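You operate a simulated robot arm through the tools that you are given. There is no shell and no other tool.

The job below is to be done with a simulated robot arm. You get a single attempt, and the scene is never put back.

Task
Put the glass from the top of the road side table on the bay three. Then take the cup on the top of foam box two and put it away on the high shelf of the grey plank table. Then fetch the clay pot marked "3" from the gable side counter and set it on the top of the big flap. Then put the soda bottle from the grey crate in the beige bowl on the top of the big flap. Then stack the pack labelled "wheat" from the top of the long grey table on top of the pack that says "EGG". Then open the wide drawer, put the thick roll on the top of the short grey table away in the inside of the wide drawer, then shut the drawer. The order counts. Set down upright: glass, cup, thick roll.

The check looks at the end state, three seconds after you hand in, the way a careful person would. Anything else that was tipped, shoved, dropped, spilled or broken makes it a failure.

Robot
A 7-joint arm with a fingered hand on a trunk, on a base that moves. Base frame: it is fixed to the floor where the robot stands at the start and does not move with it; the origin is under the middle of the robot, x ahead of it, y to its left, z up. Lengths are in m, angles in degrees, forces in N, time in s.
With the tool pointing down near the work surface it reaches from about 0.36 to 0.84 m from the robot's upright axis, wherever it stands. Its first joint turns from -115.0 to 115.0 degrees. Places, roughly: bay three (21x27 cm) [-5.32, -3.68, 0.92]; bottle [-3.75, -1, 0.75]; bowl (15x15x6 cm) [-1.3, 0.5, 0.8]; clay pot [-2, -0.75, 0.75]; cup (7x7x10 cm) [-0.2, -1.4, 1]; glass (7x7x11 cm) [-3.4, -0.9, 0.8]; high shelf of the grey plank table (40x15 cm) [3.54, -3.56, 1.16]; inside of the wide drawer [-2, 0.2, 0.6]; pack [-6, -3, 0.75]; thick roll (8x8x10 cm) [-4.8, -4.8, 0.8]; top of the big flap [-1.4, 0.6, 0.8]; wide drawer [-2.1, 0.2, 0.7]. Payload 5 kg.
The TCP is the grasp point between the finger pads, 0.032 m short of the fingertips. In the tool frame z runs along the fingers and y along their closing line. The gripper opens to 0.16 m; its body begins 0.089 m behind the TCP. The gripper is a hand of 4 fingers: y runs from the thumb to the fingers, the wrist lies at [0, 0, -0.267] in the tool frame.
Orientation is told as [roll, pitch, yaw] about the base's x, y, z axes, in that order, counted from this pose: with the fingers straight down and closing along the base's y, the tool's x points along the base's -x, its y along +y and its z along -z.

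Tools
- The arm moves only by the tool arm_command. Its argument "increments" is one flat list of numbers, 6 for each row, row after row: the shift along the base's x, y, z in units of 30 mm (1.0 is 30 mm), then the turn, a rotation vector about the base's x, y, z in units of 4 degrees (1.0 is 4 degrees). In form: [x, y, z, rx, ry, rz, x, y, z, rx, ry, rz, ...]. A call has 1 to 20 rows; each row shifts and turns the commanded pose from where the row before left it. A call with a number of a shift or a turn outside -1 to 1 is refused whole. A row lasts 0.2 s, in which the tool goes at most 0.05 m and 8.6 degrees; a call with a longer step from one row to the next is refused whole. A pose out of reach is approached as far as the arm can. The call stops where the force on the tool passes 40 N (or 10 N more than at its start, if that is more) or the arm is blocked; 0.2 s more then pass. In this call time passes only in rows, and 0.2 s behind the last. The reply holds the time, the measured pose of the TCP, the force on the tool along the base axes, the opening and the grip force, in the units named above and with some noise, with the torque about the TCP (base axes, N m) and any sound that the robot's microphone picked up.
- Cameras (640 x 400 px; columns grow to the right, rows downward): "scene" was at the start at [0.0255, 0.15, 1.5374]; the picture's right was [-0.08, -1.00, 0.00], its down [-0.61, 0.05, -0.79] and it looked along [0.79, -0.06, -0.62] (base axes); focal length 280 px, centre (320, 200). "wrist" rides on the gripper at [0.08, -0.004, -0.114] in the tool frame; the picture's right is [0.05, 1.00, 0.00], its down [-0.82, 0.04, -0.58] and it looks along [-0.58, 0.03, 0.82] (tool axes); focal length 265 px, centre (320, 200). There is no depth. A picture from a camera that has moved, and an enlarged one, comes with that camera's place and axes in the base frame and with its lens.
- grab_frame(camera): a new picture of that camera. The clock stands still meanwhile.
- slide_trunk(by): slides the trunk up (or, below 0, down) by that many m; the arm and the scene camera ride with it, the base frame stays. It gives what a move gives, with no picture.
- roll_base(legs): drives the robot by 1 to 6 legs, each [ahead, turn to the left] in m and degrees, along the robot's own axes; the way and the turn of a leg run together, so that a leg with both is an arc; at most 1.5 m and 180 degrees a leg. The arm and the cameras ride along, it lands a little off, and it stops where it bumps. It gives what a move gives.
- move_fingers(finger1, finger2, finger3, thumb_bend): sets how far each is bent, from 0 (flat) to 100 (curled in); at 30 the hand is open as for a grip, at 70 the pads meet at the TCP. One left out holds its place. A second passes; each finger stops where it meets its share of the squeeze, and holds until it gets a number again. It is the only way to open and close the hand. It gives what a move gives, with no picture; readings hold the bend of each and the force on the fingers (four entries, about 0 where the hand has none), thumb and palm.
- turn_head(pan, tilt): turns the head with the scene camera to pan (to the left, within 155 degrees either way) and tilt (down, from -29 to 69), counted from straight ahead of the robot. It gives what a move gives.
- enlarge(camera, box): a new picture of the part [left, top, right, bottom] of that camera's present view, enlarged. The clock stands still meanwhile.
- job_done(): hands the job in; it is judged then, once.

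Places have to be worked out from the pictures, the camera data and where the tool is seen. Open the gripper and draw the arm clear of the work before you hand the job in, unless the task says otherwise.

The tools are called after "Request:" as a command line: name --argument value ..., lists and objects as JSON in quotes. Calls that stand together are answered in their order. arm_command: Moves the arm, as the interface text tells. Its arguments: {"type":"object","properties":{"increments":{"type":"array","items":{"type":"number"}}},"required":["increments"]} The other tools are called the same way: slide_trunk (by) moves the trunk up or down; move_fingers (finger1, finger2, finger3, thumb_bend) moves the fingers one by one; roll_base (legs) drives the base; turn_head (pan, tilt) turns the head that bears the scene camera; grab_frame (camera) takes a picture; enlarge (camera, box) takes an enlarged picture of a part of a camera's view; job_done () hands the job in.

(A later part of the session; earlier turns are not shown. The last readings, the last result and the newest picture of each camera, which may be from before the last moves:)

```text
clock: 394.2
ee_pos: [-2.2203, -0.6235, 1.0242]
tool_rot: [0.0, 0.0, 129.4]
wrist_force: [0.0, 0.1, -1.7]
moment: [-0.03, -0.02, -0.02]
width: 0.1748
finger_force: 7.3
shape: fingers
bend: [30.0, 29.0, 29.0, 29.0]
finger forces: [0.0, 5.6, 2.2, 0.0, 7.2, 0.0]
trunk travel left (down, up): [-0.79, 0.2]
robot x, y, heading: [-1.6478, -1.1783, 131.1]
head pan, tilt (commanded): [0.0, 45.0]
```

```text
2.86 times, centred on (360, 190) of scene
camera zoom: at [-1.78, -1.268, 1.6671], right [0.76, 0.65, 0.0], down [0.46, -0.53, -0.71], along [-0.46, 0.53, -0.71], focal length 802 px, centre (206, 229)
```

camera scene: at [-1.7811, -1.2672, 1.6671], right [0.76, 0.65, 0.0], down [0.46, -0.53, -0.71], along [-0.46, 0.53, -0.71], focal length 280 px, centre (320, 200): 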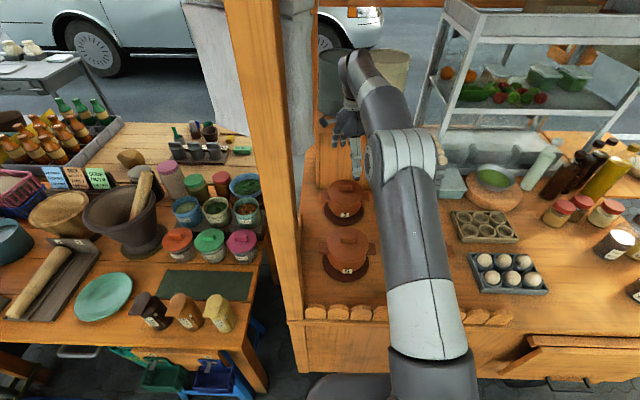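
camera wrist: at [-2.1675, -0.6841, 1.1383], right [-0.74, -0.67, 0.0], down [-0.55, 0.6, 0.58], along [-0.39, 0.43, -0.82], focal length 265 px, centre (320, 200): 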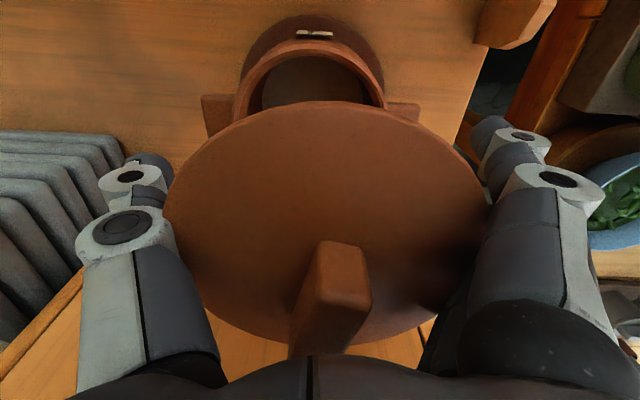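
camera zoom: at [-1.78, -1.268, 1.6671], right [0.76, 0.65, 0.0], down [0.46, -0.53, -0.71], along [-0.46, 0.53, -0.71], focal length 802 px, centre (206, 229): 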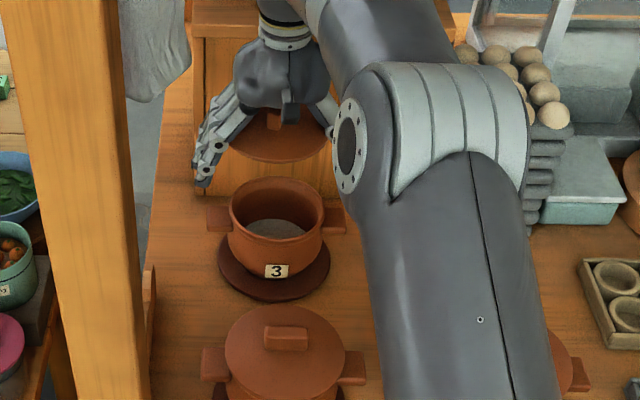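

The lid is still wedged between the finger bases and came up again with the hand. I rotate back to the original angle, reseat it until it clicks, then open the fingers much wider to free it.

Request:
arm_command --increments '[0, 0, 0, 0, 0, -1, 0, 0, 0, 0, 0, -1, 0, 0, 0, 0, 0, -1, 0, 0, 0, 0, 0, -1, 0, 0, 0, 0, 0, -1, 0, 0, 0, 0, 0, -1, 0, 0, 0, 0, 0, -1, 0, 0, 0, 0, 0, -1, 0, 0, 0, 0, 0, -1, 0, 0, 0, 0, 0, -1, 0, 0, 0, 0, 0, -1, 0, 0, 0, 0, 0, -1, 0, 0, 0, 0, 0, -1, 0, 0, 0, 0, 0, -1, 0, 0, 0, 0, 0, -1, 0, 0, 0, 0, 0, -1, 0, 0, 0, 0, 0, -1, 0, 0, 0, 0, 0, -1, 0, 0, 0, 0, 0, -1, 0, 0, 0, 0, 0, -0.6]'

Request:
arm_command --increments '[0, 0, -1, 0, 0, 0, 0, 0, -1, 0, 0, 0, 0, 0, -1, 0, 0, 0, 0, 0, -0.8, 0, 0, 0]'

Request:
grab_frame --camera "wrist"

Request:
enlarge --camera "scene" --box '[280, 120, 440, 260]'

```text
clock: 398.4
ee_pos: [-2.2207, -0.6232, 1.0247]
tool_rot: [-0.1, 0.0, 50.9]
wrist_force: [0.2, 0.8, -1.5]
moment: [-0.02, 0.0, 0.02]
width: 0.1747
finger_force: 7.5
shape: fingers
bend: [30.0, 29.0, 29.0, 29.0]
finger forces: [0.0, 5.6, 2.3, 0.0, 7.2, 0.0]
trunk travel left (down, up): [-0.79, 0.2]
robot x, y, heading: [-1.6473, -1.1806, 130.9]
head pan, tilt (commanded): [0.0, 45.0]
```

```text
clock: 399.4
ee_pos: [-2.2216, -0.6228, 0.9111]
tool_rot: [0.0, -0.1, 51.0]
wrist_force: [-0.4, 0.4, -1.4]
moment: [-0.03, 0.01, -0.02]
width: 0.1748
finger_force: 7.5
shape: fingers
bend: [30.0, 29.0, 29.0, 29.0]
finger forces: [0.0, 5.6, 2.2, 0.1, 7.2, 0.0]
trunk travel left (down, up): [-0.79, 0.2]
robot x, y, heading: [-1.6462, -1.1793, 130.9]
head pan, tilt (commanded): [0.0, 45.0]
```

```text
taken
camera wrist: at [-2.2696, -0.6896, 1.024], right [-0.81, 0.59, 0.0], down [0.48, 0.66, 0.58], along [0.34, 0.47, -0.82], focal length 265 px, centre (320, 200)
```

wrist: 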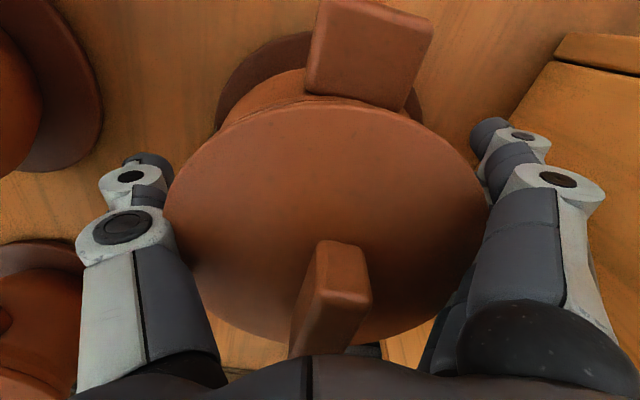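

```text
2.86 times, centred on (360, 190) of scene
camera zoom: at [-1.7804, -1.2677, 1.6672], right [0.76, 0.65, 0.0], down [0.46, -0.53, -0.71], along [-0.46, 0.53, -0.71], focal length 802 px, centre (206, 229)
```

zoom: 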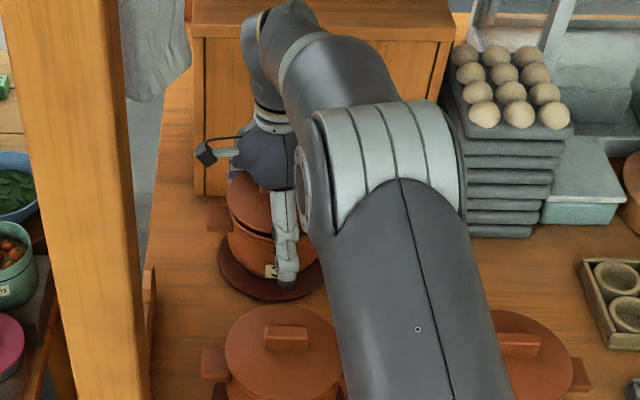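

Lid is above the pot again. I lower in small steps until it clicks.

Request:
arm_command --increments '[0, 0, -0.2, 0, 0, 0, 0, 0, -0.1, 0, 0, 0]'

Request:
arm_command --increments '[0, 0, -0.1, 0, 0, 0]'

Request:
arm_command --increments '[0, 0, -0.1, 0, 0, 0]'

Request:
arm_command --increments '[0, 0, -0.1, 0, 0, 0]'

```text
clock: 400.0
ee_pos: [-2.221, -0.6237, 0.9022]
tool_rot: [0.0, 0.0, 50.9]
wrist_force: [0.9, 0.4, -1.0]
moment: [-0.01, 0.02, 0.04]
width: 0.1748
finger_force: 7.3
shape: fingers
bend: [30.0, 29.0, 29.0, 29.0]
finger forces: [0.0, 5.5, 2.2, 0.0, 7.1, 0.0]
trunk travel left (down, up): [-0.79, 0.2]
robot x, y, heading: [-1.6479, -1.1817, 130.9]
head pan, tilt (commanded): [0.0, 45.0]
```

```text
clock: 400.4
ee_pos: [-2.2216, -0.6244, 0.8997]
tool_rot: [0.0, 0.1, 50.9]
wrist_force: [0.8, -0.3, -0.9]
moment: [-0.04, -0.01, -0.01]
width: 0.1742
finger_force: 6.3
shape: fingers
bend: [30.0, 29.0, 29.0, 29.0]
finger forces: [0.0, 5.1, 1.3, 0.0, 6.6, 0.0]
trunk travel left (down, up): [-0.79, 0.2]
robot x, y, heading: [-1.6491, -1.1827, 130.7]
head pan, tilt (commanded): [0.0, 45.0]
```

```text
clock: 400.8
ee_pos: [-2.2221, -0.6249, 0.8986]
tool_rot: [0.2, -0.1, 51.0]
wrist_force: [0.8, -0.2, 10.1]
moment: [-0.28, -0.39, 0.02]
width: 0.1748
finger_force: 9.1
shape: fingers
bend: [30.0, 29.0, 29.0, 30.0]
finger forces: [0.0, 5.5, 1.0, 0.0, 11.8, 0.0]
trunk travel left (down, up): [-0.79, 0.2]
robot x, y, heading: [-1.6453, -1.1815, 130.9]
head pan, tilt (commanded): [0.0, 45.0]
heard: snap
```

```text
clock: 401.2
ee_pos: [-2.2217, -0.6242, 0.8987]
tool_rot: [0.4, 0.0, 50.9]
wrist_force: [-1.0, -0.2, 24.8]
moment: [-0.57, -0.79, -0.01]
width: 0.1754
finger_force: 13.3
shape: fingers
bend: [30.0, 29.0, 29.0, 30.0]
finger forces: [0.1, 6.3, 1.7, 0.1, 18.1, 0.0]
trunk travel left (down, up): [-0.79, 0.2]
robot x, y, heading: [-1.6462, -1.1809, 131.1]
head pan, tilt (commanded): [0.0, 45.0]
```

Clicked on. I free it by opening the thumb wide and the fingers a bit (the box is behind them), then lift and verify the lid stays.

Request:
move_fingers --finger1 24 --finger2 23 --finger3 24 --thumb_bend 10

Request:
grab_frame --camera "wrist"

```text
clock: 402.2
ee_pos: [-2.2205, -0.6243, 0.8941]
tool_rot: [-0.1, 0.0, 51.0]
wrist_force: [-2.8, 2.9, 15.0]
moment: [-0.45, -0.47, 0.02]
width: 0.1947
finger_force: 5.7
shape: fingers
bend: [24.0, 23.0, 24.0, 8.0]
finger forces: [0.0, 3.5, 0.3, 0.0, 8.3, 0.0]
trunk travel left (down, up): [-0.79, 0.2]
robot x, y, heading: [-1.6448, -1.1801, 130.9]
head pan, tilt (commanded): [0.0, 45.0]
```

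```text
taken
camera wrist: at [-2.2685, -0.6902, 1.0072], right [-0.81, 0.59, 0.0], down [0.48, 0.66, 0.58], along [0.34, 0.47, -0.82], focal length 265 px, centre (320, 200)
```

wrist: 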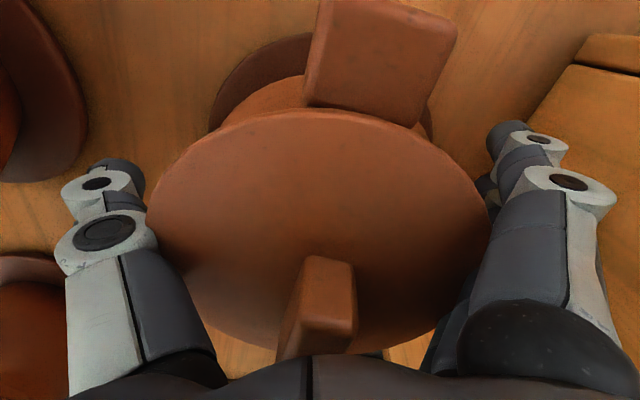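

The proximal finger parts still touch the lid rim. I open further and ease upward in small steps.

Request:
move_fingers --finger1 18 --finger2 16 --finger3 18 --thumb_bend 0

Request:
arm_command --increments '[0, 0, 0.2, 0, 0, 0]'

Request:
grab_frame --camera "wrist"

```text
clock: 403.2
ee_pos: [-2.2206, -0.6241, 0.8945]
tool_rot: [-0.1, 0.0, 50.8]
wrist_force: [0.6, -0.1, 0.3]
moment: [0.03, -0.01, -0.01]
width: 0.2055
finger_force: 0.0
shape: fingers
bend: [18.0, 16.0, 18.0, 0.0]
finger forces: [0.1, 0.1, 0.1, 0.1, 0.0, 0.0]
trunk travel left (down, up): [-0.79, 0.2]
robot x, y, heading: [-1.6428, -1.1825, 130.9]
head pan, tilt (commanded): [0.0, 45.0]
heard: snap
```

```text
clock: 403.6
ee_pos: [-2.2222, -0.623, 0.9011]
tool_rot: [0.0, 0.0, 50.9]
wrist_force: [-0.5, -0.1, -0.1]
moment: [0.01, -0.03, 0.03]
width: 0.2053
finger_force: 0.0
shape: fingers
bend: [18.0, 16.0, 18.0, 0.0]
finger forces: [0.1, 0.0, 0.0, 0.0, 0.0, 0.1]
trunk travel left (down, up): [-0.79, 0.2]
robot x, y, heading: [-1.6476, -1.1795, 131.0]
head pan, tilt (commanded): [0.0, 45.0]
heard: snap
```

```text
taken
camera wrist: at [-2.2687, -0.6898, 1.0128], right [-0.81, 0.59, 0.0], down [0.48, 0.66, 0.58], along [0.34, 0.47, -0.82], focal length 265 px, centre (320, 200)
```

wrist: 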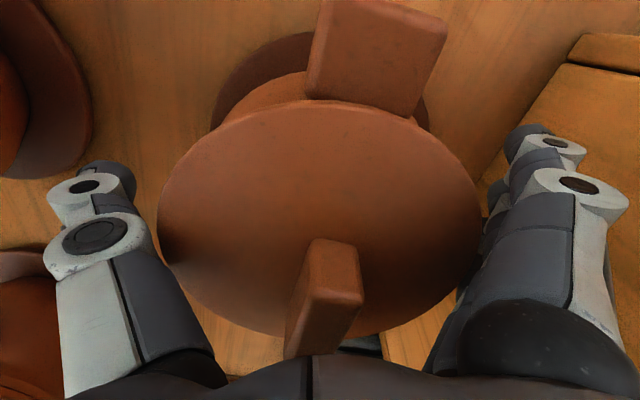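

Contact is gone. I raise the hand clear and inspect whether the lid is seated.

Request:
arm_command --increments '[0, 0, 0.5, 0, 0, 0, 0, 0, 1, 0, 0, 0, 0, 0, 1, 0, 0, 0, 0, 0, 1, 0, 0, 0, 0, 0, 1, 0, 0, 0]'

Request:
grab_frame --camera "wrist"

Request:
enlarge --camera "scene" --box '[290, 150, 410, 250]'

```text
clock: 404.8
ee_pos: [-2.2209, -0.6247, 1.0354]
tool_rot: [-0.1, -0.1, 51.0]
wrist_force: [0.4, -0.3, -1.0]
moment: [0.06, -0.02, 0.0]
width: 0.2054
finger_force: 0.0
shape: fingers
bend: [18.0, 16.0, 18.0, 0.0]
finger forces: [0.1, 0.1, 0.0, 0.1, 0.1, 0.0]
trunk travel left (down, up): [-0.79, 0.2]
robot x, y, heading: [-1.6432, -1.1803, 131.1]
head pan, tilt (commanded): [0.0, 45.0]
```

```text
taken
camera wrist: at [-2.269, -0.6902, 1.1482], right [-0.81, 0.59, 0.0], down [0.48, 0.66, 0.58], along [0.34, 0.47, -0.82], focal length 265 px, centre (320, 200)
```

wrist: 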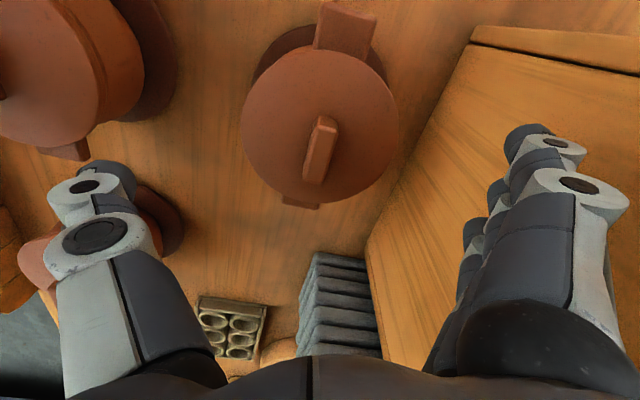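

```text
4.00 times, centred on (350, 200) of scene
camera zoom: at [-1.7795, -1.2685, 1.6671], right [0.76, 0.65, 0.0], down [0.46, -0.53, -0.71], along [-0.46, 0.53, -0.71], focal length 1122 px, centre (200, 200)
```

zoom: 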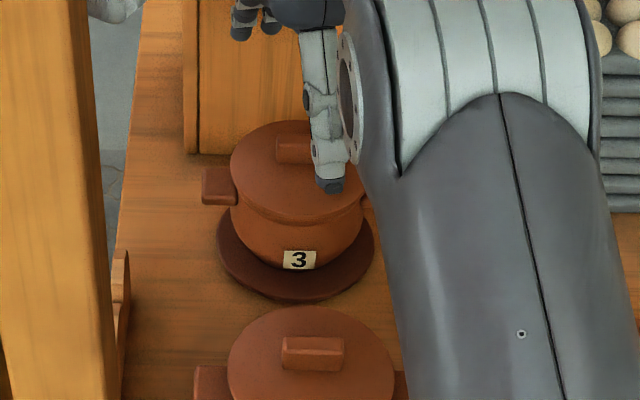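

The lid sits on the pot properly. Now rotate the hand +78.4° to line up with the ears and set the fingers wide.

Request:
arm_command --increments '[0, 0, 0, 0, 0, 1, 0, 0, 0, 0, 0, 1, 0, 0, 0, 0, 0, 1, 0, 0, 0, 0, 0, 1, 0, 0, 0, 0, 0, 1, 0, 0, 0, 0, 0, 1, 0, 0, 0, 0, 0, 1, 0, 0, 0, 0, 0, 1, 0, 0, 0, 0, 0, 1, 0, 0, 0, 0, 0, 1, 0, 0, 0, 0, 0, 1, 0, 0, 0, 0, 0, 1, 0, 0, 0, 0, 0, 1, 0, 0, 0, 0, 0, 1, 0, 0, 0, 0, 0, 1, 0, 0, 0, 0, 0, 1, 0, 0, 0, 0, 0, 1, 0, 0, 0, 0, 0, 1, 0, 0, 0, 0, 0, 1, 0, 0, 0, 0, 0, 0.5]'

Request:
move_fingers --finger1 14 --finger2 14 --finger3 14 --thumb_bend 14

Request:
grab_frame --camera "wrist"

Request:
enlarge --camera "scene" --box '[270, 110, 430, 250]'

```text
clock: 409.0
ee_pos: [-2.2208, -0.6237, 1.0349]
tool_rot: [0.0, 0.0, 128.9]
wrist_force: [0.4, 0.6, -1.1]
moment: [0.0, 0.0, 0.03]
width: 0.2053
finger_force: 0.1
shape: fingers
bend: [18.0, 16.0, 18.0, 0.0]
finger forces: [0.0, 0.0, 0.0, 0.0, 0.0, 0.1]
trunk travel left (down, up): [-0.79, 0.2]
robot x, y, heading: [-1.6473, -1.1801, 131.2]
head pan, tilt (commanded): [0.0, 45.0]
```

```text
clock: 410.0
ee_pos: [-2.222, -0.6235, 1.0338]
tool_rot: [0.0, -0.1, 128.8]
wrist_force: [0.2, -0.3, -0.2]
moment: [0.04, 0.02, 0.04]
width: 0.2039
finger_force: 0.1
shape: fingers
bend: [14.0, 14.0, 14.0, 14.0]
finger forces: [0.0, 0.0, 0.0, 0.1, 0.1, 0.0]
trunk travel left (down, up): [-0.79, 0.2]
robot x, y, heading: [-1.6437, -1.181, 130.9]
head pan, tilt (commanded): [0.0, 45.0]
```

```text
taken
camera wrist: at [-2.1679, -0.6842, 1.1472], right [-0.74, -0.67, 0.0], down [-0.55, 0.61, 0.58], along [-0.39, 0.43, -0.82], focal length 265 px, centre (320, 200)
```

wrist: 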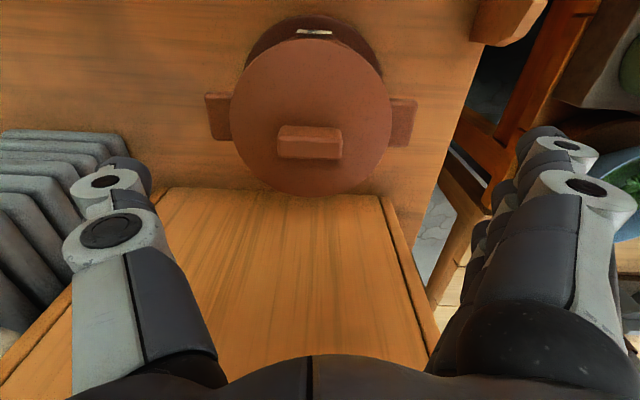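

```text
2.86 times, centred on (350, 180) of scene
camera zoom: at [-1.7799, -1.2681, 1.6671], right [0.76, 0.65, 0.0], down [0.46, -0.53, -0.71], along [-0.46, 0.53, -0.71], focal length 802 px, centre (234, 257)
```

zoom: 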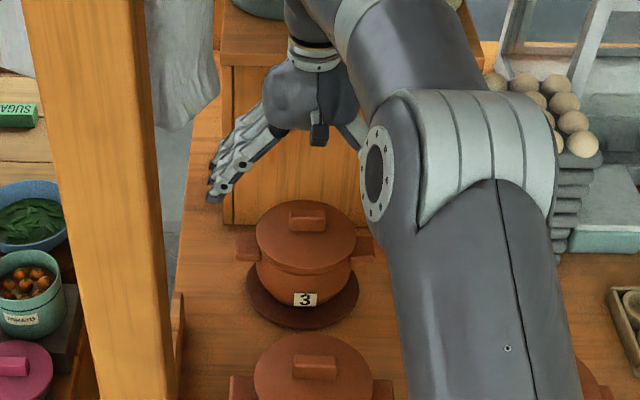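

Ears and lid are well seen; the pot center is ~8 mm off the TCP toward the thumb. The ear span (~0.195 m) is large, so I open the hand fully flat and check the width.

Request:
move_fingers --finger1 0 --finger2 0 --finger3 0 --thumb_bend 0

Request:
grab_frame --camera "wrist"

Request:
enlarge --camera "scene" --box '[270, 110, 430, 250]'

```text
clock: 411.0
ee_pos: [-2.2217, -0.6236, 1.0347]
tool_rot: [-0.1, 0.1, 128.9]
wrist_force: [0.2, -0.4, -0.8]
moment: [0.0, -0.02, -0.01]
width: 0.2251
finger_force: 0.0
shape: fingers
bend: [0.0, 0.0, 0.0, 0.0]
finger forces: [0.0, 0.1, 0.1, 0.1, 0.1, 0.0]
trunk travel left (down, up): [-0.79, 0.2]
robot x, y, heading: [-1.6493, -1.1821, 130.9]
head pan, tilt (commanded): [0.0, 45.0]
```

```text
taken
camera wrist: at [-2.1679, -0.6842, 1.1472], right [-0.74, -0.67, 0.0], down [-0.55, 0.61, 0.58], along [-0.39, 0.43, -0.82], focal length 265 px, centre (320, 200)
```

wrist: 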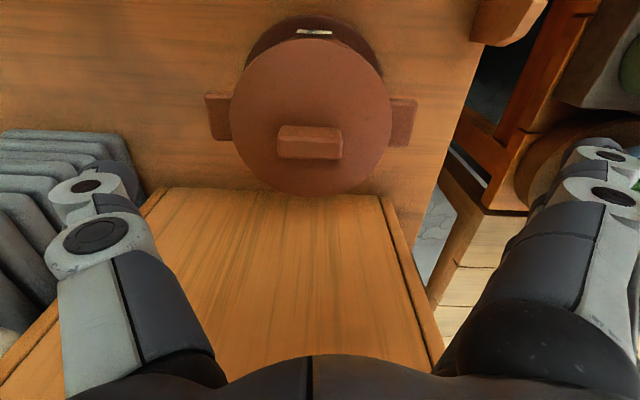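

```text
2.86 times, centred on (350, 180) of scene
camera zoom: at [-1.7799, -1.2681, 1.6671], right [0.76, 0.65, 0.0], down [0.46, -0.53, -0.71], along [-0.46, 0.53, -0.71], focal length 802 px, centre (234, 257)
```

zoom: 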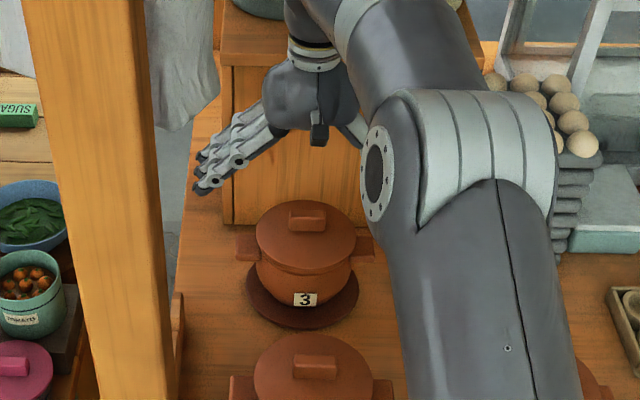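

The ears are too wide-set for a secure hold with this hand. Safer plan: take the lid off by its bar handle, park it on the free counter spot beside, carry the pot body, then return for the lid and click it on. I rotate the hand back to pinch the bar and look.

Request:
arm_command --increments '[0, 0, 0.5, 0, 0, -1, 0, 0, 0.5, 0, 0, -1, 0, 0, 0, 0, 0, -1, 0, 0, 0, 0, 0, -1, 0, 0, 0, 0, 0, -1, 0, 0, 0, 0, 0, -1, 0, 0, 0, 0, 0, -1, 0, 0, 0, 0, 0, -1, 0, 0, 0, 0, 0, -1, 0, 0, 0, 0, 0, -1, 0, 0, 0, 0, 0, -1, 0, 0, 0, 0, 0, -1, 0, 0, 0, 0, 0, -1, 0, 0, 0, 0, 0, -1, 0, 0, 0, 0, 0, -1, 0, 0, 0, 0, 0, -1, 0, 0, 0, 0, 0, -1, 0, 0, 0, 0, 0, -1, 0, 0, 0, 0, 0, -1, 0, 0, 0, 0, 0, -0.5]'

Request:
move_fingers --finger1 48 --finger2 48 --finger3 48 --thumb_bend 48

Request:
grab_frame --camera "wrist"

Request:
enlarge --camera "scene" --box '[270, 100, 430, 250]'

```text
clock: 415.2
ee_pos: [-2.2201, -0.6242, 1.065]
tool_rot: [0.0, 0.0, 50.9]
wrist_force: [2.3, -4.9, 0.3]
moment: [-0.04, 0.0, 0.18]
width: 0.2254
finger_force: 2.9
shape: fingers
bend: [0.0, 0.0, 5.0, 0.0]
finger forces: [0.0, 0.0, 4.4, 0.0, 0.0, 0.0]
trunk travel left (down, up): [-0.79, 0.2]
robot x, y, heading: [-1.6456, -1.1828, 131.1]
head pan, tilt (commanded): [0.0, 45.0]
```

```text
clock: 416.2
ee_pos: [-2.2204, -0.624, 1.0644]
tool_rot: [0.0, 0.1, 51.0]
wrist_force: [1.0, -0.6, 0.1]
moment: [0.03, 0.0, -0.03]
width: 0.0998
finger_force: 0.0
shape: fingers
bend: [48.0, 48.0, 48.0, 48.0]
finger forces: [0.1, 0.0, 0.0, 0.0, 0.0, 0.0]
trunk travel left (down, up): [-0.79, 0.2]
robot x, y, heading: [-1.6451, -1.182, 131.1]
head pan, tilt (commanded): [0.0, 45.0]
```

```text
taken
camera wrist: at [-2.2689, -0.6899, 1.1776], right [-0.81, 0.59, 0.0], down [0.48, 0.66, 0.58], along [0.34, 0.47, -0.82], focal length 265 px, centre (320, 200)
```

wrist: 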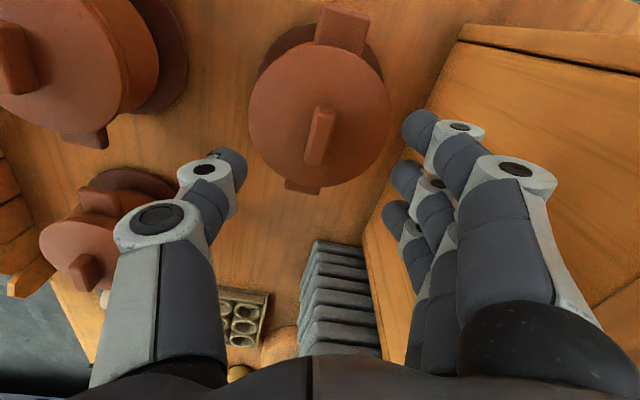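

```text
2.67 times, centred on (350, 175) of scene
camera zoom: at [-1.7799, -1.2681, 1.6671], right [0.76, 0.65, 0.0], down [0.46, -0.53, -0.71], along [-0.46, 0.53, -0.71], focal length 748 px, centre (240, 267)
```

zoom: 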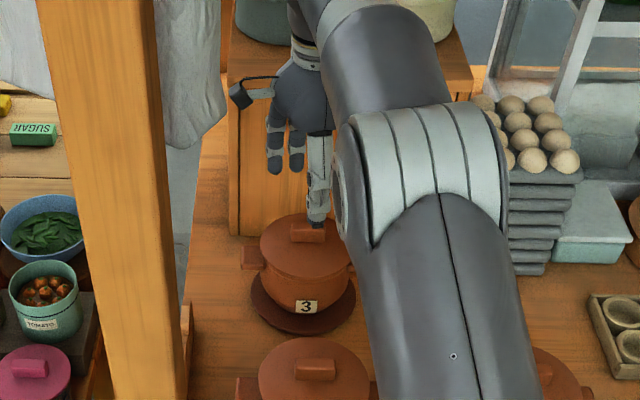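

The bar handle lies centered between thumb and fingers. I lower to z≈0.985 and close gently on the bar.

Request:
arm_command --increments '[0, 0, -1, 0, 0, 0, 0, 0, -1, 0, 0, 0, 0, 0, -0.65, 0, 0, 0]'

Request:
move_fingers --finger1 64 --finger2 64 --finger3 64 --thumb_bend 64

Request:
grab_frame --camera "wrist"

```text
clock: 417.0
ee_pos: [-2.2197, -0.6234, 0.9845]
tool_rot: [-0.1, 0.0, 50.9]
wrist_force: [0.1, 0.7, 0.5]
moment: [0.0, 0.02, 0.0]
width: 0.0998
finger_force: 0.0
shape: fingers
bend: [48.0, 48.0, 48.0, 48.0]
finger forces: [0.0, 0.0, 0.0, 0.1, 0.0, 0.0]
trunk travel left (down, up): [-0.79, 0.2]
robot x, y, heading: [-1.6461, -1.182, 131.0]
head pan, tilt (commanded): [0.0, 45.0]
```

```text
clock: 418.0
ee_pos: [-2.2206, -0.624, 0.9842]
tool_rot: [0.0, 0.0, 50.9]
wrist_force: [-0.6, -0.6, -0.1]
moment: [-0.02, -0.01, 0.0]
width: 0.0404
finger_force: 0.1
shape: fingers
bend: [64.0, 64.0, 64.0, 64.0]
finger forces: [0.0, 0.0, 0.0, 0.0, 0.0, 0.0]
trunk travel left (down, up): [-0.79, 0.2]
robot x, y, heading: [-1.6454, -1.1839, 130.9]
head pan, tilt (commanded): [0.0, 45.0]
```

```text
taken
camera wrist: at [-2.269, -0.6899, 1.0982], right [-0.81, 0.59, 0.0], down [0.48, 0.66, 0.58], along [0.34, 0.47, -0.82], focal length 265 px, centre (320, 200)
```

wrist: 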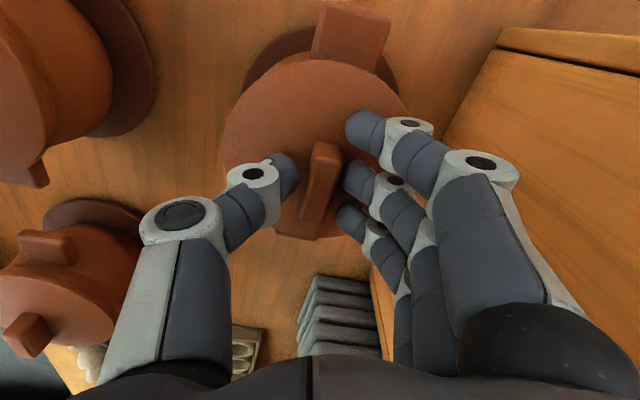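

The bar lies between thumb and fingertips. Close further until they grip it.

Request:
move_fingers --finger1 71 --finger2 71 --finger3 71 --thumb_bend 70

Request:
grab_frame --camera "wrist"

```text
clock: 419.0
ee_pos: [-2.2219, -0.6238, 0.9847]
tool_rot: [0.0, 0.0, 50.8]
wrist_force: [-0.6, 0.0, -0.6]
moment: [-0.01, 0.03, -0.04]
width: 0.0264
finger_force: 7.2
shape: fingers
bend: [71.0, 67.0, 70.0, 68.0]
finger forces: [0.0, 5.5, 1.9, 0.0, 7.4, 0.0]
trunk travel left (down, up): [-0.79, 0.2]
robot x, y, heading: [-1.6491, -1.183, 130.8]
head pan, tilt (commanded): [0.0, 45.0]
heard: snap
```

```text
taken
camera wrist: at [-2.2691, -0.6899, 1.0981], right [-0.81, 0.59, 0.0], down [0.48, 0.66, 0.58], along [0.34, 0.47, -0.82], focal length 265 px, centre (320, 200)
```

wrist: 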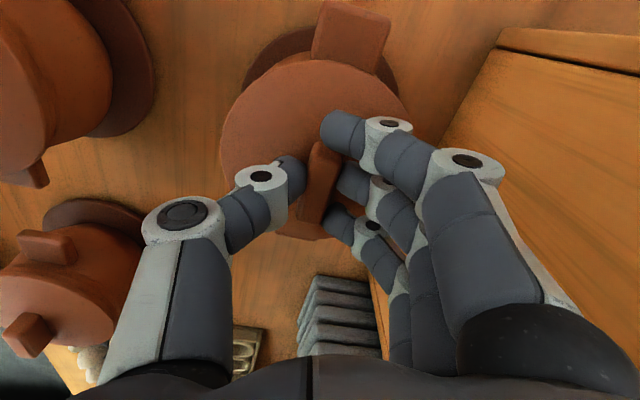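

Bar is gripped. Tighten slightly and lift the lid.

Request:
move_fingers --finger1 76 --finger2 74 --finger3 76 --thumb_bend 74

Request:
arm_command --increments '[0, 0, 0.3, 0, 0, 0, 0, 0, 0.5, 0, 0, 0, 0, 0, 0.8, 0, 0, 0]'

Request:
grab_frame --camera "wrist"

Request:
enlarge --camera "scene" --box '[270, 100, 430, 250]'

```text
clock: 420.0
ee_pos: [-2.2215, -0.6253, 0.9854]
tool_rot: [0.0, -0.1, 50.9]
wrist_force: [0.1, -0.3, 0.9]
moment: [-0.05, 0.04, 0.0]
width: 0.0206
finger_force: 15.2
shape: fingers
bend: [76.0, 67.0, 71.0, 69.0]
finger forces: [0.1, 9.2, 6.0, 0.0, 15.1, 0.0]
trunk travel left (down, up): [-0.79, 0.2]
robot x, y, heading: [-1.6511, -1.1822, 131.0]
head pan, tilt (commanded): [0.0, 45.0]
```

```text
clock: 420.8
ee_pos: [-2.2206, -0.6236, 1.0335]
tool_rot: [0.0, 0.0, 50.9]
wrist_force: [0.0, 0.2, -1.4]
moment: [0.02, 0.03, 0.0]
width: 0.0205
finger_force: 14.9
shape: fingers
bend: [76.0, 67.0, 71.0, 69.0]
finger forces: [0.0, 9.2, 6.2, 0.0, 15.3, 0.0]
trunk travel left (down, up): [-0.79, 0.2]
robot x, y, heading: [-1.6448, -1.1794, 130.8]
head pan, tilt (commanded): [0.0, 45.0]
```

```text
taken
camera wrist: at [-2.2687, -0.6898, 1.1463], right [-0.81, 0.59, 0.0], down [0.48, 0.66, 0.58], along [0.34, 0.47, -0.82], focal length 265 px, centre (320, 200)
```

wrist: 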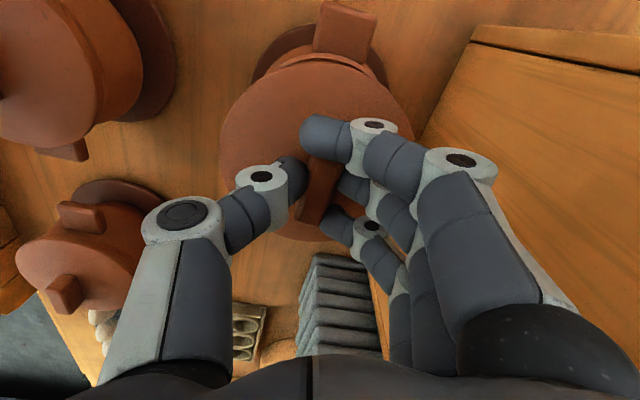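

```text
2.67 times, centred on (350, 175) of scene
camera zoom: at [-1.7796, -1.2683, 1.6671], right [0.76, 0.65, 0.0], down [0.46, -0.53, -0.71], along [-0.46, 0.53, -0.71], focal length 748 px, centre (240, 267)
```

zoom: 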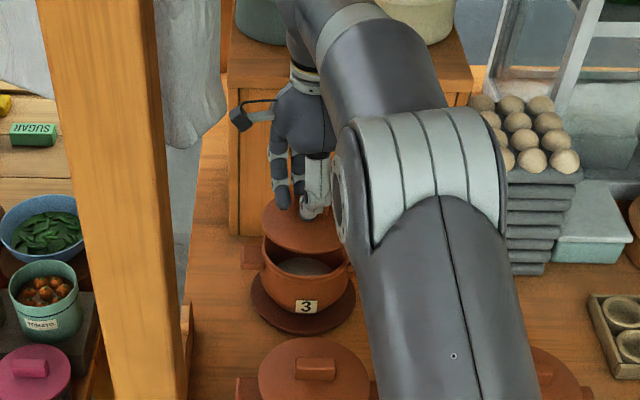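

The lid is up by its bar. The flap has more free room than this counter, so I'll take the lid there first: raise, retract and look at the corridor.

Request:
arm_command --increments '[0, 0, 1, 0, 0, 0, 0, 0, 1, 0, 0, 0, 0.4, -0.4, 0.6, 0, 0, 0, 0.7, -0.55, 0.3, 0, 0, 0, 0.75, -0.6, 0, 0, 0, 0, 0.75, -0.6, 0, 0, 0, 0, 0.75, -0.6, 0, 0, 0, 0, 0.75, -0.6, 0, 0, 0, 0, 0.75, -0.6, 0, 0, 0, 0, 0.75, -0.6, 0, 0, 0, 0, 0.75, -0.6, 0, 0, 0, 0, 0.75, -0.6, 0, 0, 0, 0, 0.75, -0.6, 0, 0, 0, 0, 0.75, -0.6, 0, 0, 0, 0, 0.75, -0.6, 0, 0, 0, 0, 0.75, -0.6, 0, 0, 0, 0, 0.75, -0.6, 0, 0, 0, 0]'

Request:
grab_frame --camera "wrist"

Request:
grab_frame --camera "scene"

```text
clock: 424.4
ee_pos: [-1.894, -0.8859, 1.12]
tool_rot: [0.0, 0.0, 50.8]
wrist_force: [-0.6, -0.5, -0.9]
moment: [0.0, 0.02, 0.0]
width: 0.0206
finger_force: 15.2
shape: fingers
bend: [76.0, 67.0, 72.0, 69.0]
finger forces: [0.0, 9.0, 5.9, 0.0, 15.0, 0.0]
trunk travel left (down, up): [-0.79, 0.2]
robot x, y, heading: [-1.6445, -1.1804, 130.9]
head pan, tilt (commanded): [0.0, 45.0]
```

```text
taken
camera wrist: at [-1.9432, -0.9524, 1.2323], right [-0.81, 0.59, 0.0], down [0.48, 0.66, 0.58], along [0.34, 0.47, -0.82], focal length 265 px, centre (320, 200)
```

wrist: 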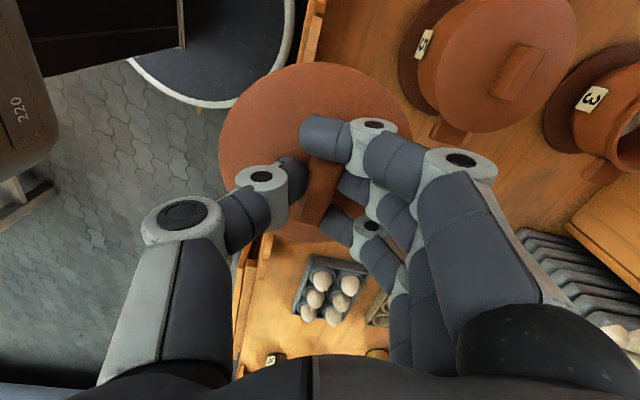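

```text
taken
camera scene: at [-1.779, -1.2689, 1.6672], right [0.76, 0.65, 0.0], down [0.46, -0.53, -0.71], along [-0.46, 0.53, -0.71], focal length 280 px, centre (320, 200)
```

scene: 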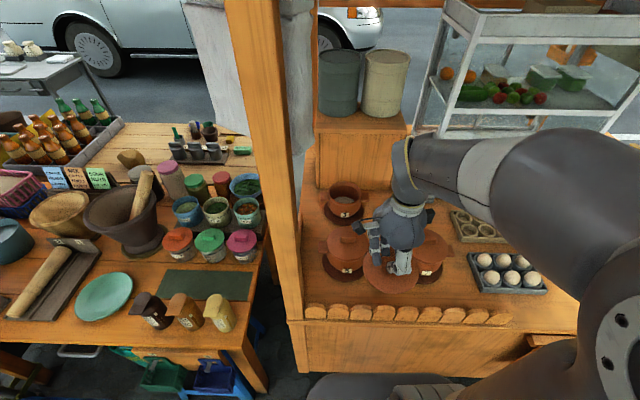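

The lid is secure in hand. I back off the counter and drive around the cart's near corner toward the flap.

Request:
roll_base --legs '[[-0.15, 0], [0, -94.3], [1.5, 0], [0.13, 0], [0, 54.5], [0.6, 0]]'

Request:
roll_base --legs '[[0, 46.5], [0.93, 0], [0, 82]]'

Request:
turn_head --pan 5 --tilt 50

Request:
grab_frame --camera "scene"

Request:
grab_frame --camera "wrist"

```text
clock: 443.1
ee_pos: [-0.2345, 0.659, 1.1184]
tool_rot: [-0.1, 0.0, 10.3]
wrist_force: [0.4, 0.1, -0.9]
moment: [0.01, 0.0, 0.03]
width: 0.0204
finger_force: 13.9
shape: fingers
bend: [76.0, 67.0, 72.0, 69.0]
finger forces: [0.0, 8.4, 5.6, 0.0, 13.9, 0.0]
trunk travel left (down, up): [-0.79, 0.2]
robot x, y, heading: [-0.2369, 0.2708, 90.2]
head pan, tilt (commanded): [0.0, 45.0]
```

```text
clock: 453.6
ee_pos: [-1.2169, 0.6614, 1.1198]
tool_rot: [0.0, 0.0, 139.0]
wrist_force: [0.7, -0.3, -1.2]
moment: [-0.02, 0.01, 0.02]
width: 0.0203
finger_force: 13.5
shape: fingers
bend: [76.0, 67.0, 72.0, 69.0]
finger forces: [0.0, 8.1, 5.2, 0.0, 13.3, 0.0]
trunk travel left (down, up): [-0.79, 0.2]
robot x, y, heading: [-0.9116, 0.9037, -141.3]
head pan, tilt (commanded): [0.0, 45.0]
```

```text
clock: 454.2
ee_pos: [-1.2177, 0.662, 1.1186]
tool_rot: [0.0, 0.0, 139.0]
wrist_force: [0.0, 0.7, -1.3]
moment: [-0.03, 0.0, 0.0]
width: 0.0203
finger_force: 13.0
shape: fingers
bend: [76.0, 67.0, 72.0, 69.0]
finger forces: [0.0, 8.1, 5.1, 0.0, 13.2, 0.0]
trunk travel left (down, up): [-0.79, 0.2]
robot x, y, heading: [-0.9122, 0.8984, -141.0]
head pan, tilt (commanded): [5.0, 50.0]
```

```text
taken
camera scene: at [-0.8237, 0.7638, 1.6603], right [-0.69, 0.72, 0.0], down [0.55, 0.53, -0.64], along [-0.46, -0.45, -0.77], focal length 280 px, centre (320, 200)
```

scene: 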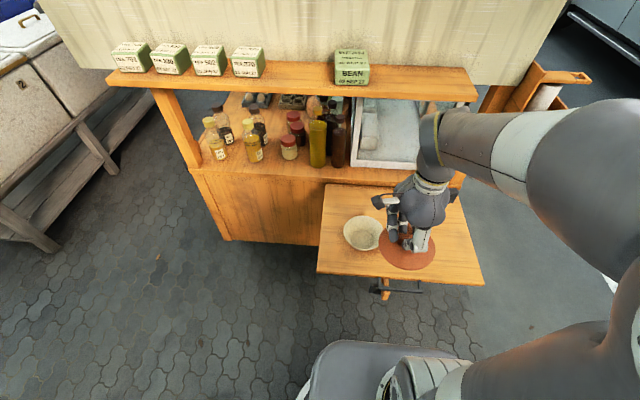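

```text
taken
camera wrist: at [-1.1541, 0.6118, 1.232], right [-0.62, -0.79, 0.0], down [-0.64, 0.5, 0.58], along [-0.45, 0.36, -0.82], focal length 265 px, centre (320, 200)
```

wrist: 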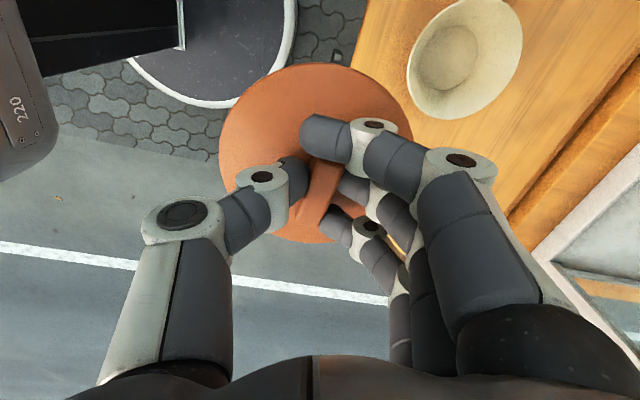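

I see the flap: bowl at left; right half free. I'll set the lid temporarily at the near-right part of the flap, about (-1.48, 0.733).

Request:
arm_command --increments '[-0.97, 0.264, 0, 0, 0, 0, -0.97, 0.264, 0, 0, 0, 0, -0.97, 0.264, 0, 0, 0, 0, -0.97, 0.264, 0, 0, 0, 0, -0.97, 0.264, 0, 0, 0, 0, -0.97, 0.264, 0, 0, 0, 0, -0.97, 0.264, 0, 0, 0, 0, -0.97, 0.264, 0, 0, 0, 0, -0.97, 0.264, 0, 0, 0, 0, 0, 0, -1, 0, 0, 0, 0, 0, -1, 0, 0, 0, 0, 0, -1, 0, 0, 0, 0, 0, -1, 0, 0, 0, 0, 0, -1, 0, 0, 0, 0, 0, -1, 0, 0, 0]'

Request:
grab_frame --camera "scene"

Request:
grab_frame --camera "wrist"

```text
clock: 457.4
ee_pos: [-1.4791, 0.7325, 0.9382]
tool_rot: [0.1, 0.1, 139.0]
wrist_force: [-0.4, 0.3, -1.3]
moment: [0.01, -0.03, -0.01]
width: 0.0204
finger_force: 13.4
shape: fingers
bend: [76.0, 67.0, 72.0, 69.0]
finger forces: [0.1, 8.1, 5.2, 0.0, 13.3, 0.0]
trunk travel left (down, up): [-0.79, 0.2]
robot x, y, heading: [-0.9108, 0.8994, -141.2]
head pan, tilt (commanded): [5.0, 50.0]
```

```text
taken
camera scene: at [-0.8245, 0.7637, 1.6603], right [-0.69, 0.72, 0.0], down [0.55, 0.53, -0.64], along [-0.46, -0.45, -0.77], focal length 280 px, centre (320, 200)
```

scene: 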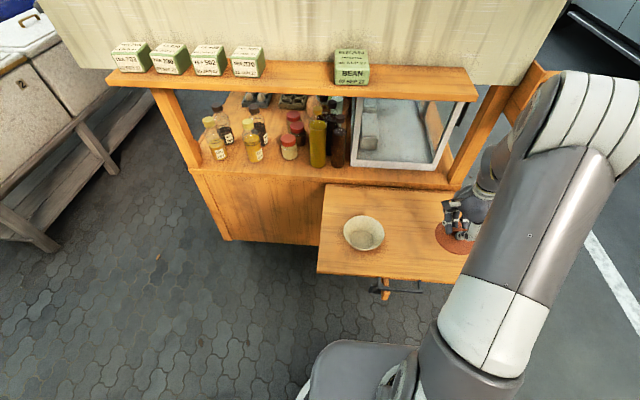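

```text
taken
camera wrist: at [-1.4162, 0.6826, 1.0514], right [-0.62, -0.79, 0.0], down [-0.64, 0.5, 0.58], along [-0.45, 0.36, -0.82], focal length 265 px, centre (320, 200)
```

wrist: 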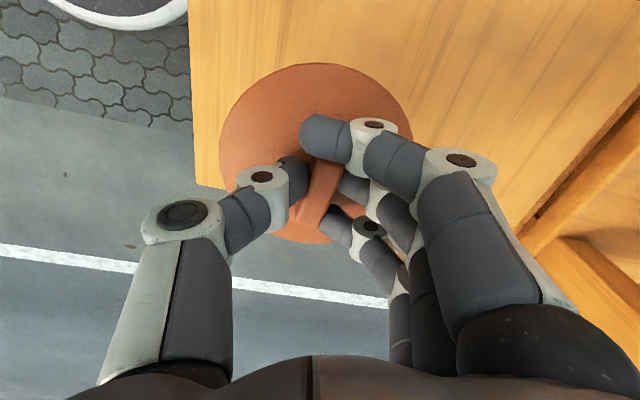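

The lid is above the flap with ~4 cm margin to the edges. Lower it gently to contact.

Request:
arm_command --increments '[0, 0, -0.7, 0, 0, 0, 0, 0, -0.5, 0, 0, 0]'

Request:
arm_command --increments '[0, 0, -0.2, 0, 0, 0]'

Request:
arm_command --increments '[0, 0, -0.15, 0, 0, 0]'

Request:
arm_command --increments '[0, 0, -0.15, 0, 0, 0]'

```text
clock: 458.0
ee_pos: [-1.4791, 0.7338, 0.9026]
tool_rot: [0.1, 0.1, 138.9]
wrist_force: [-1.1, 0.0, -1.4]
moment: [0.01, -0.02, 0.01]
width: 0.0201
finger_force: 13.3
shape: fingers
bend: [76.0, 67.0, 72.0, 69.0]
finger forces: [0.1, 8.1, 5.1, 0.0, 13.3, 0.0]
trunk travel left (down, up): [-0.79, 0.2]
robot x, y, heading: [-0.9115, 0.9015, -141.2]
head pan, tilt (commanded): [5.0, 50.0]
```

```text
clock: 458.4
ee_pos: [-1.4786, 0.7335, 0.8951]
tool_rot: [0.0, -0.1, 138.9]
wrist_force: [1.2, -0.4, -1.6]
moment: [0.01, -0.01, 0.01]
width: 0.0205
finger_force: 13.5
shape: fingers
bend: [76.0, 67.0, 72.0, 69.0]
finger forces: [0.0, 8.1, 5.0, 0.1, 13.2, 0.0]
trunk travel left (down, up): [-0.79, 0.2]
robot x, y, heading: [-0.9138, 0.9028, -141.2]
head pan, tilt (commanded): [5.0, 50.0]
```

```text
clock: 458.8
ee_pos: [-1.4787, 0.7336, 0.8925]
tool_rot: [0.0, 0.0, 139.1]
wrist_force: [-0.4, -0.8, -1.8]
moment: [-0.01, 0.01, 0.01]
width: 0.0199
finger_force: 13.3
shape: fingers
bend: [76.0, 67.0, 72.0, 69.0]
finger forces: [0.1, 8.1, 5.1, 0.0, 13.2, 0.1]
trunk travel left (down, up): [-0.79, 0.2]
robot x, y, heading: [-0.9122, 0.9046, -141.0]
head pan, tilt (commanded): [5.0, 50.0]
```

```text
clock: 459.2
ee_pos: [-1.4786, 0.7336, 0.8876]
tool_rot: [0.0, 0.1, 139.0]
wrist_force: [0.0, -0.2, -1.6]
moment: [-0.04, -0.02, 0.0]
width: 0.0201
finger_force: 13.5
shape: fingers
bend: [76.0, 67.0, 72.0, 69.0]
finger forces: [0.0, 8.1, 5.1, 0.0, 13.2, 0.0]
trunk travel left (down, up): [-0.79, 0.2]
robot x, y, heading: [-0.9121, 0.9022, -141.1]
head pan, tilt (commanded): [5.0, 50.0]
```

No contact yet; continue in ~4 mm steps.

Request:
arm_command --increments '[0, 0, -0.15, 0, 0, 0]'

Request:
arm_command --increments '[0, 0, -0.15, 0, 0, 0]'

Request:
arm_command --increments '[0, 0, -0.13, 0, 0, 0]'

Request:
arm_command --increments '[0, 0, -0.13, 0, 0, 0]'

```text
clock: 459.6
ee_pos: [-1.4786, 0.7329, 0.8849]
tool_rot: [0.1, 0.0, 139.1]
wrist_force: [0.1, -0.2, -1.3]
moment: [0.01, 0.0, 0.0]
width: 0.0202
finger_force: 13.1
shape: fingers
bend: [76.0, 67.0, 72.0, 69.0]
finger forces: [0.0, 8.2, 5.1, 0.0, 13.2, 0.1]
trunk travel left (down, up): [-0.79, 0.2]
robot x, y, heading: [-0.9107, 0.9016, -141.3]
head pan, tilt (commanded): [5.0, 50.0]
```

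```text
clock: 460.0
ee_pos: [-1.4787, 0.7332, 0.8797]
tool_rot: [-0.1, 0.0, 138.9]
wrist_force: [0.1, 0.1, -1.6]
moment: [0.0, -0.02, -0.02]
width: 0.0199
finger_force: 13.5
shape: fingers
bend: [76.0, 67.0, 72.0, 69.0]
finger forces: [0.0, 8.1, 5.1, 0.0, 13.2, 0.0]
trunk travel left (down, up): [-0.79, 0.2]
robot x, y, heading: [-0.9126, 0.9005, -141.4]
head pan, tilt (commanded): [5.0, 50.0]
```

```text
clock: 460.4
ee_pos: [-1.4786, 0.7345, 0.8749]
tool_rot: [0.0, 0.0, 139.0]
wrist_force: [0.4, -0.3, -0.2]
moment: [-0.02, -0.02, -0.02]
width: 0.0199
finger_force: 13.1
shape: fingers
bend: [76.0, 67.0, 72.0, 69.0]
finger forces: [0.0, 8.2, 5.1, 0.0, 13.3, 0.0]
trunk travel left (down, up): [-0.79, 0.2]
robot x, y, heading: [-0.9133, 0.9046, -141.2]
head pan, tilt (commanded): [5.0, 50.0]
```

```text
clock: 460.8
ee_pos: [-1.4787, 0.7339, 0.8704]
tool_rot: [0.0, 0.0, 138.9]
wrist_force: [-0.4, -0.1, -0.8]
moment: [0.01, -0.01, 0.0]
width: 0.0198
finger_force: 12.9
shape: fingers
bend: [76.0, 67.0, 72.0, 69.0]
finger forces: [0.0, 8.1, 5.2, 0.1, 13.3, 0.1]
trunk travel left (down, up): [-0.79, 0.2]
robot x, y, heading: [-0.9125, 0.9004, -141.1]
head pan, tilt (commanded): [5.0, 50.0]
```

Continue a few more millimetres.

Request:
arm_command --increments '[0, 0, -0.13, 0, 0, 0]'

Request:
arm_command --increments '[0, 0, -0.13, 0, 0, 0]'

Request:
arm_command --increments '[0, 0, -0.13, 0, 0, 0]'

Request:
enlarge --camera "scene" --box '[380, 160, 520, 270]'

```text
clock: 461.2
ee_pos: [-1.4799, 0.7335, 0.8679]
tool_rot: [0.0, -0.1, 138.9]
wrist_force: [0.2, 0.4, -1.3]
moment: [-0.02, 0.02, -0.03]
width: 0.0198
finger_force: 13.3
shape: fingers
bend: [76.0, 67.0, 72.0, 69.0]
finger forces: [0.0, 8.1, 5.2, 0.0, 13.2, 0.1]
trunk travel left (down, up): [-0.79, 0.2]
robot x, y, heading: [-0.9113, 0.9023, -141.1]
head pan, tilt (commanded): [5.0, 50.0]
```

```text
clock: 461.6
ee_pos: [-1.4784, 0.734, 0.8626]
tool_rot: [0.0, -0.1, 138.9]
wrist_force: [-0.1, 1.6, 2.0]
moment: [-0.09, -0.03, -0.01]
width: 0.0202
finger_force: 14.6
shape: fingers
bend: [76.0, 67.0, 72.0, 69.0]
finger forces: [0.1, 9.5, 4.9, 0.1, 15.1, 0.0]
trunk travel left (down, up): [-0.79, 0.2]
robot x, y, heading: [-0.911, 0.9016, -141.0]
head pan, tilt (commanded): [5.0, 50.0]
```

```text
clock: 462.0
ee_pos: [-1.4803, 0.7332, 0.8613]
tool_rot: [0.2, 0.0, 138.9]
wrist_force: [-0.3, 2.7, 19.8]
moment: [0.02, 0.03, 0.03]
width: 0.0202
finger_force: 18.0
shape: fingers
bend: [76.0, 69.0, 72.0, 69.0]
finger forces: [0.0, 11.2, 6.2, 0.0, 19.2, 0.1]
trunk travel left (down, up): [-0.79, 0.2]
robot x, y, heading: [-0.9132, 0.9017, -141.3]
head pan, tilt (commanded): [5.0, 50.0]
```

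```text
3.64 times, centred on (450, 215) of scene
camera zoom: at [-0.822, 0.7646, 1.6606], right [-0.69, 0.72, 0.0], down [0.55, 0.53, -0.64], along [-0.46, -0.45, -0.77], focal length 1020 px, centre (-153, 146)
```

zoom: 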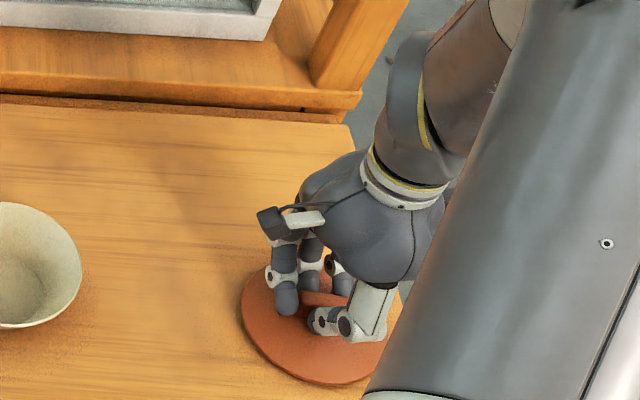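

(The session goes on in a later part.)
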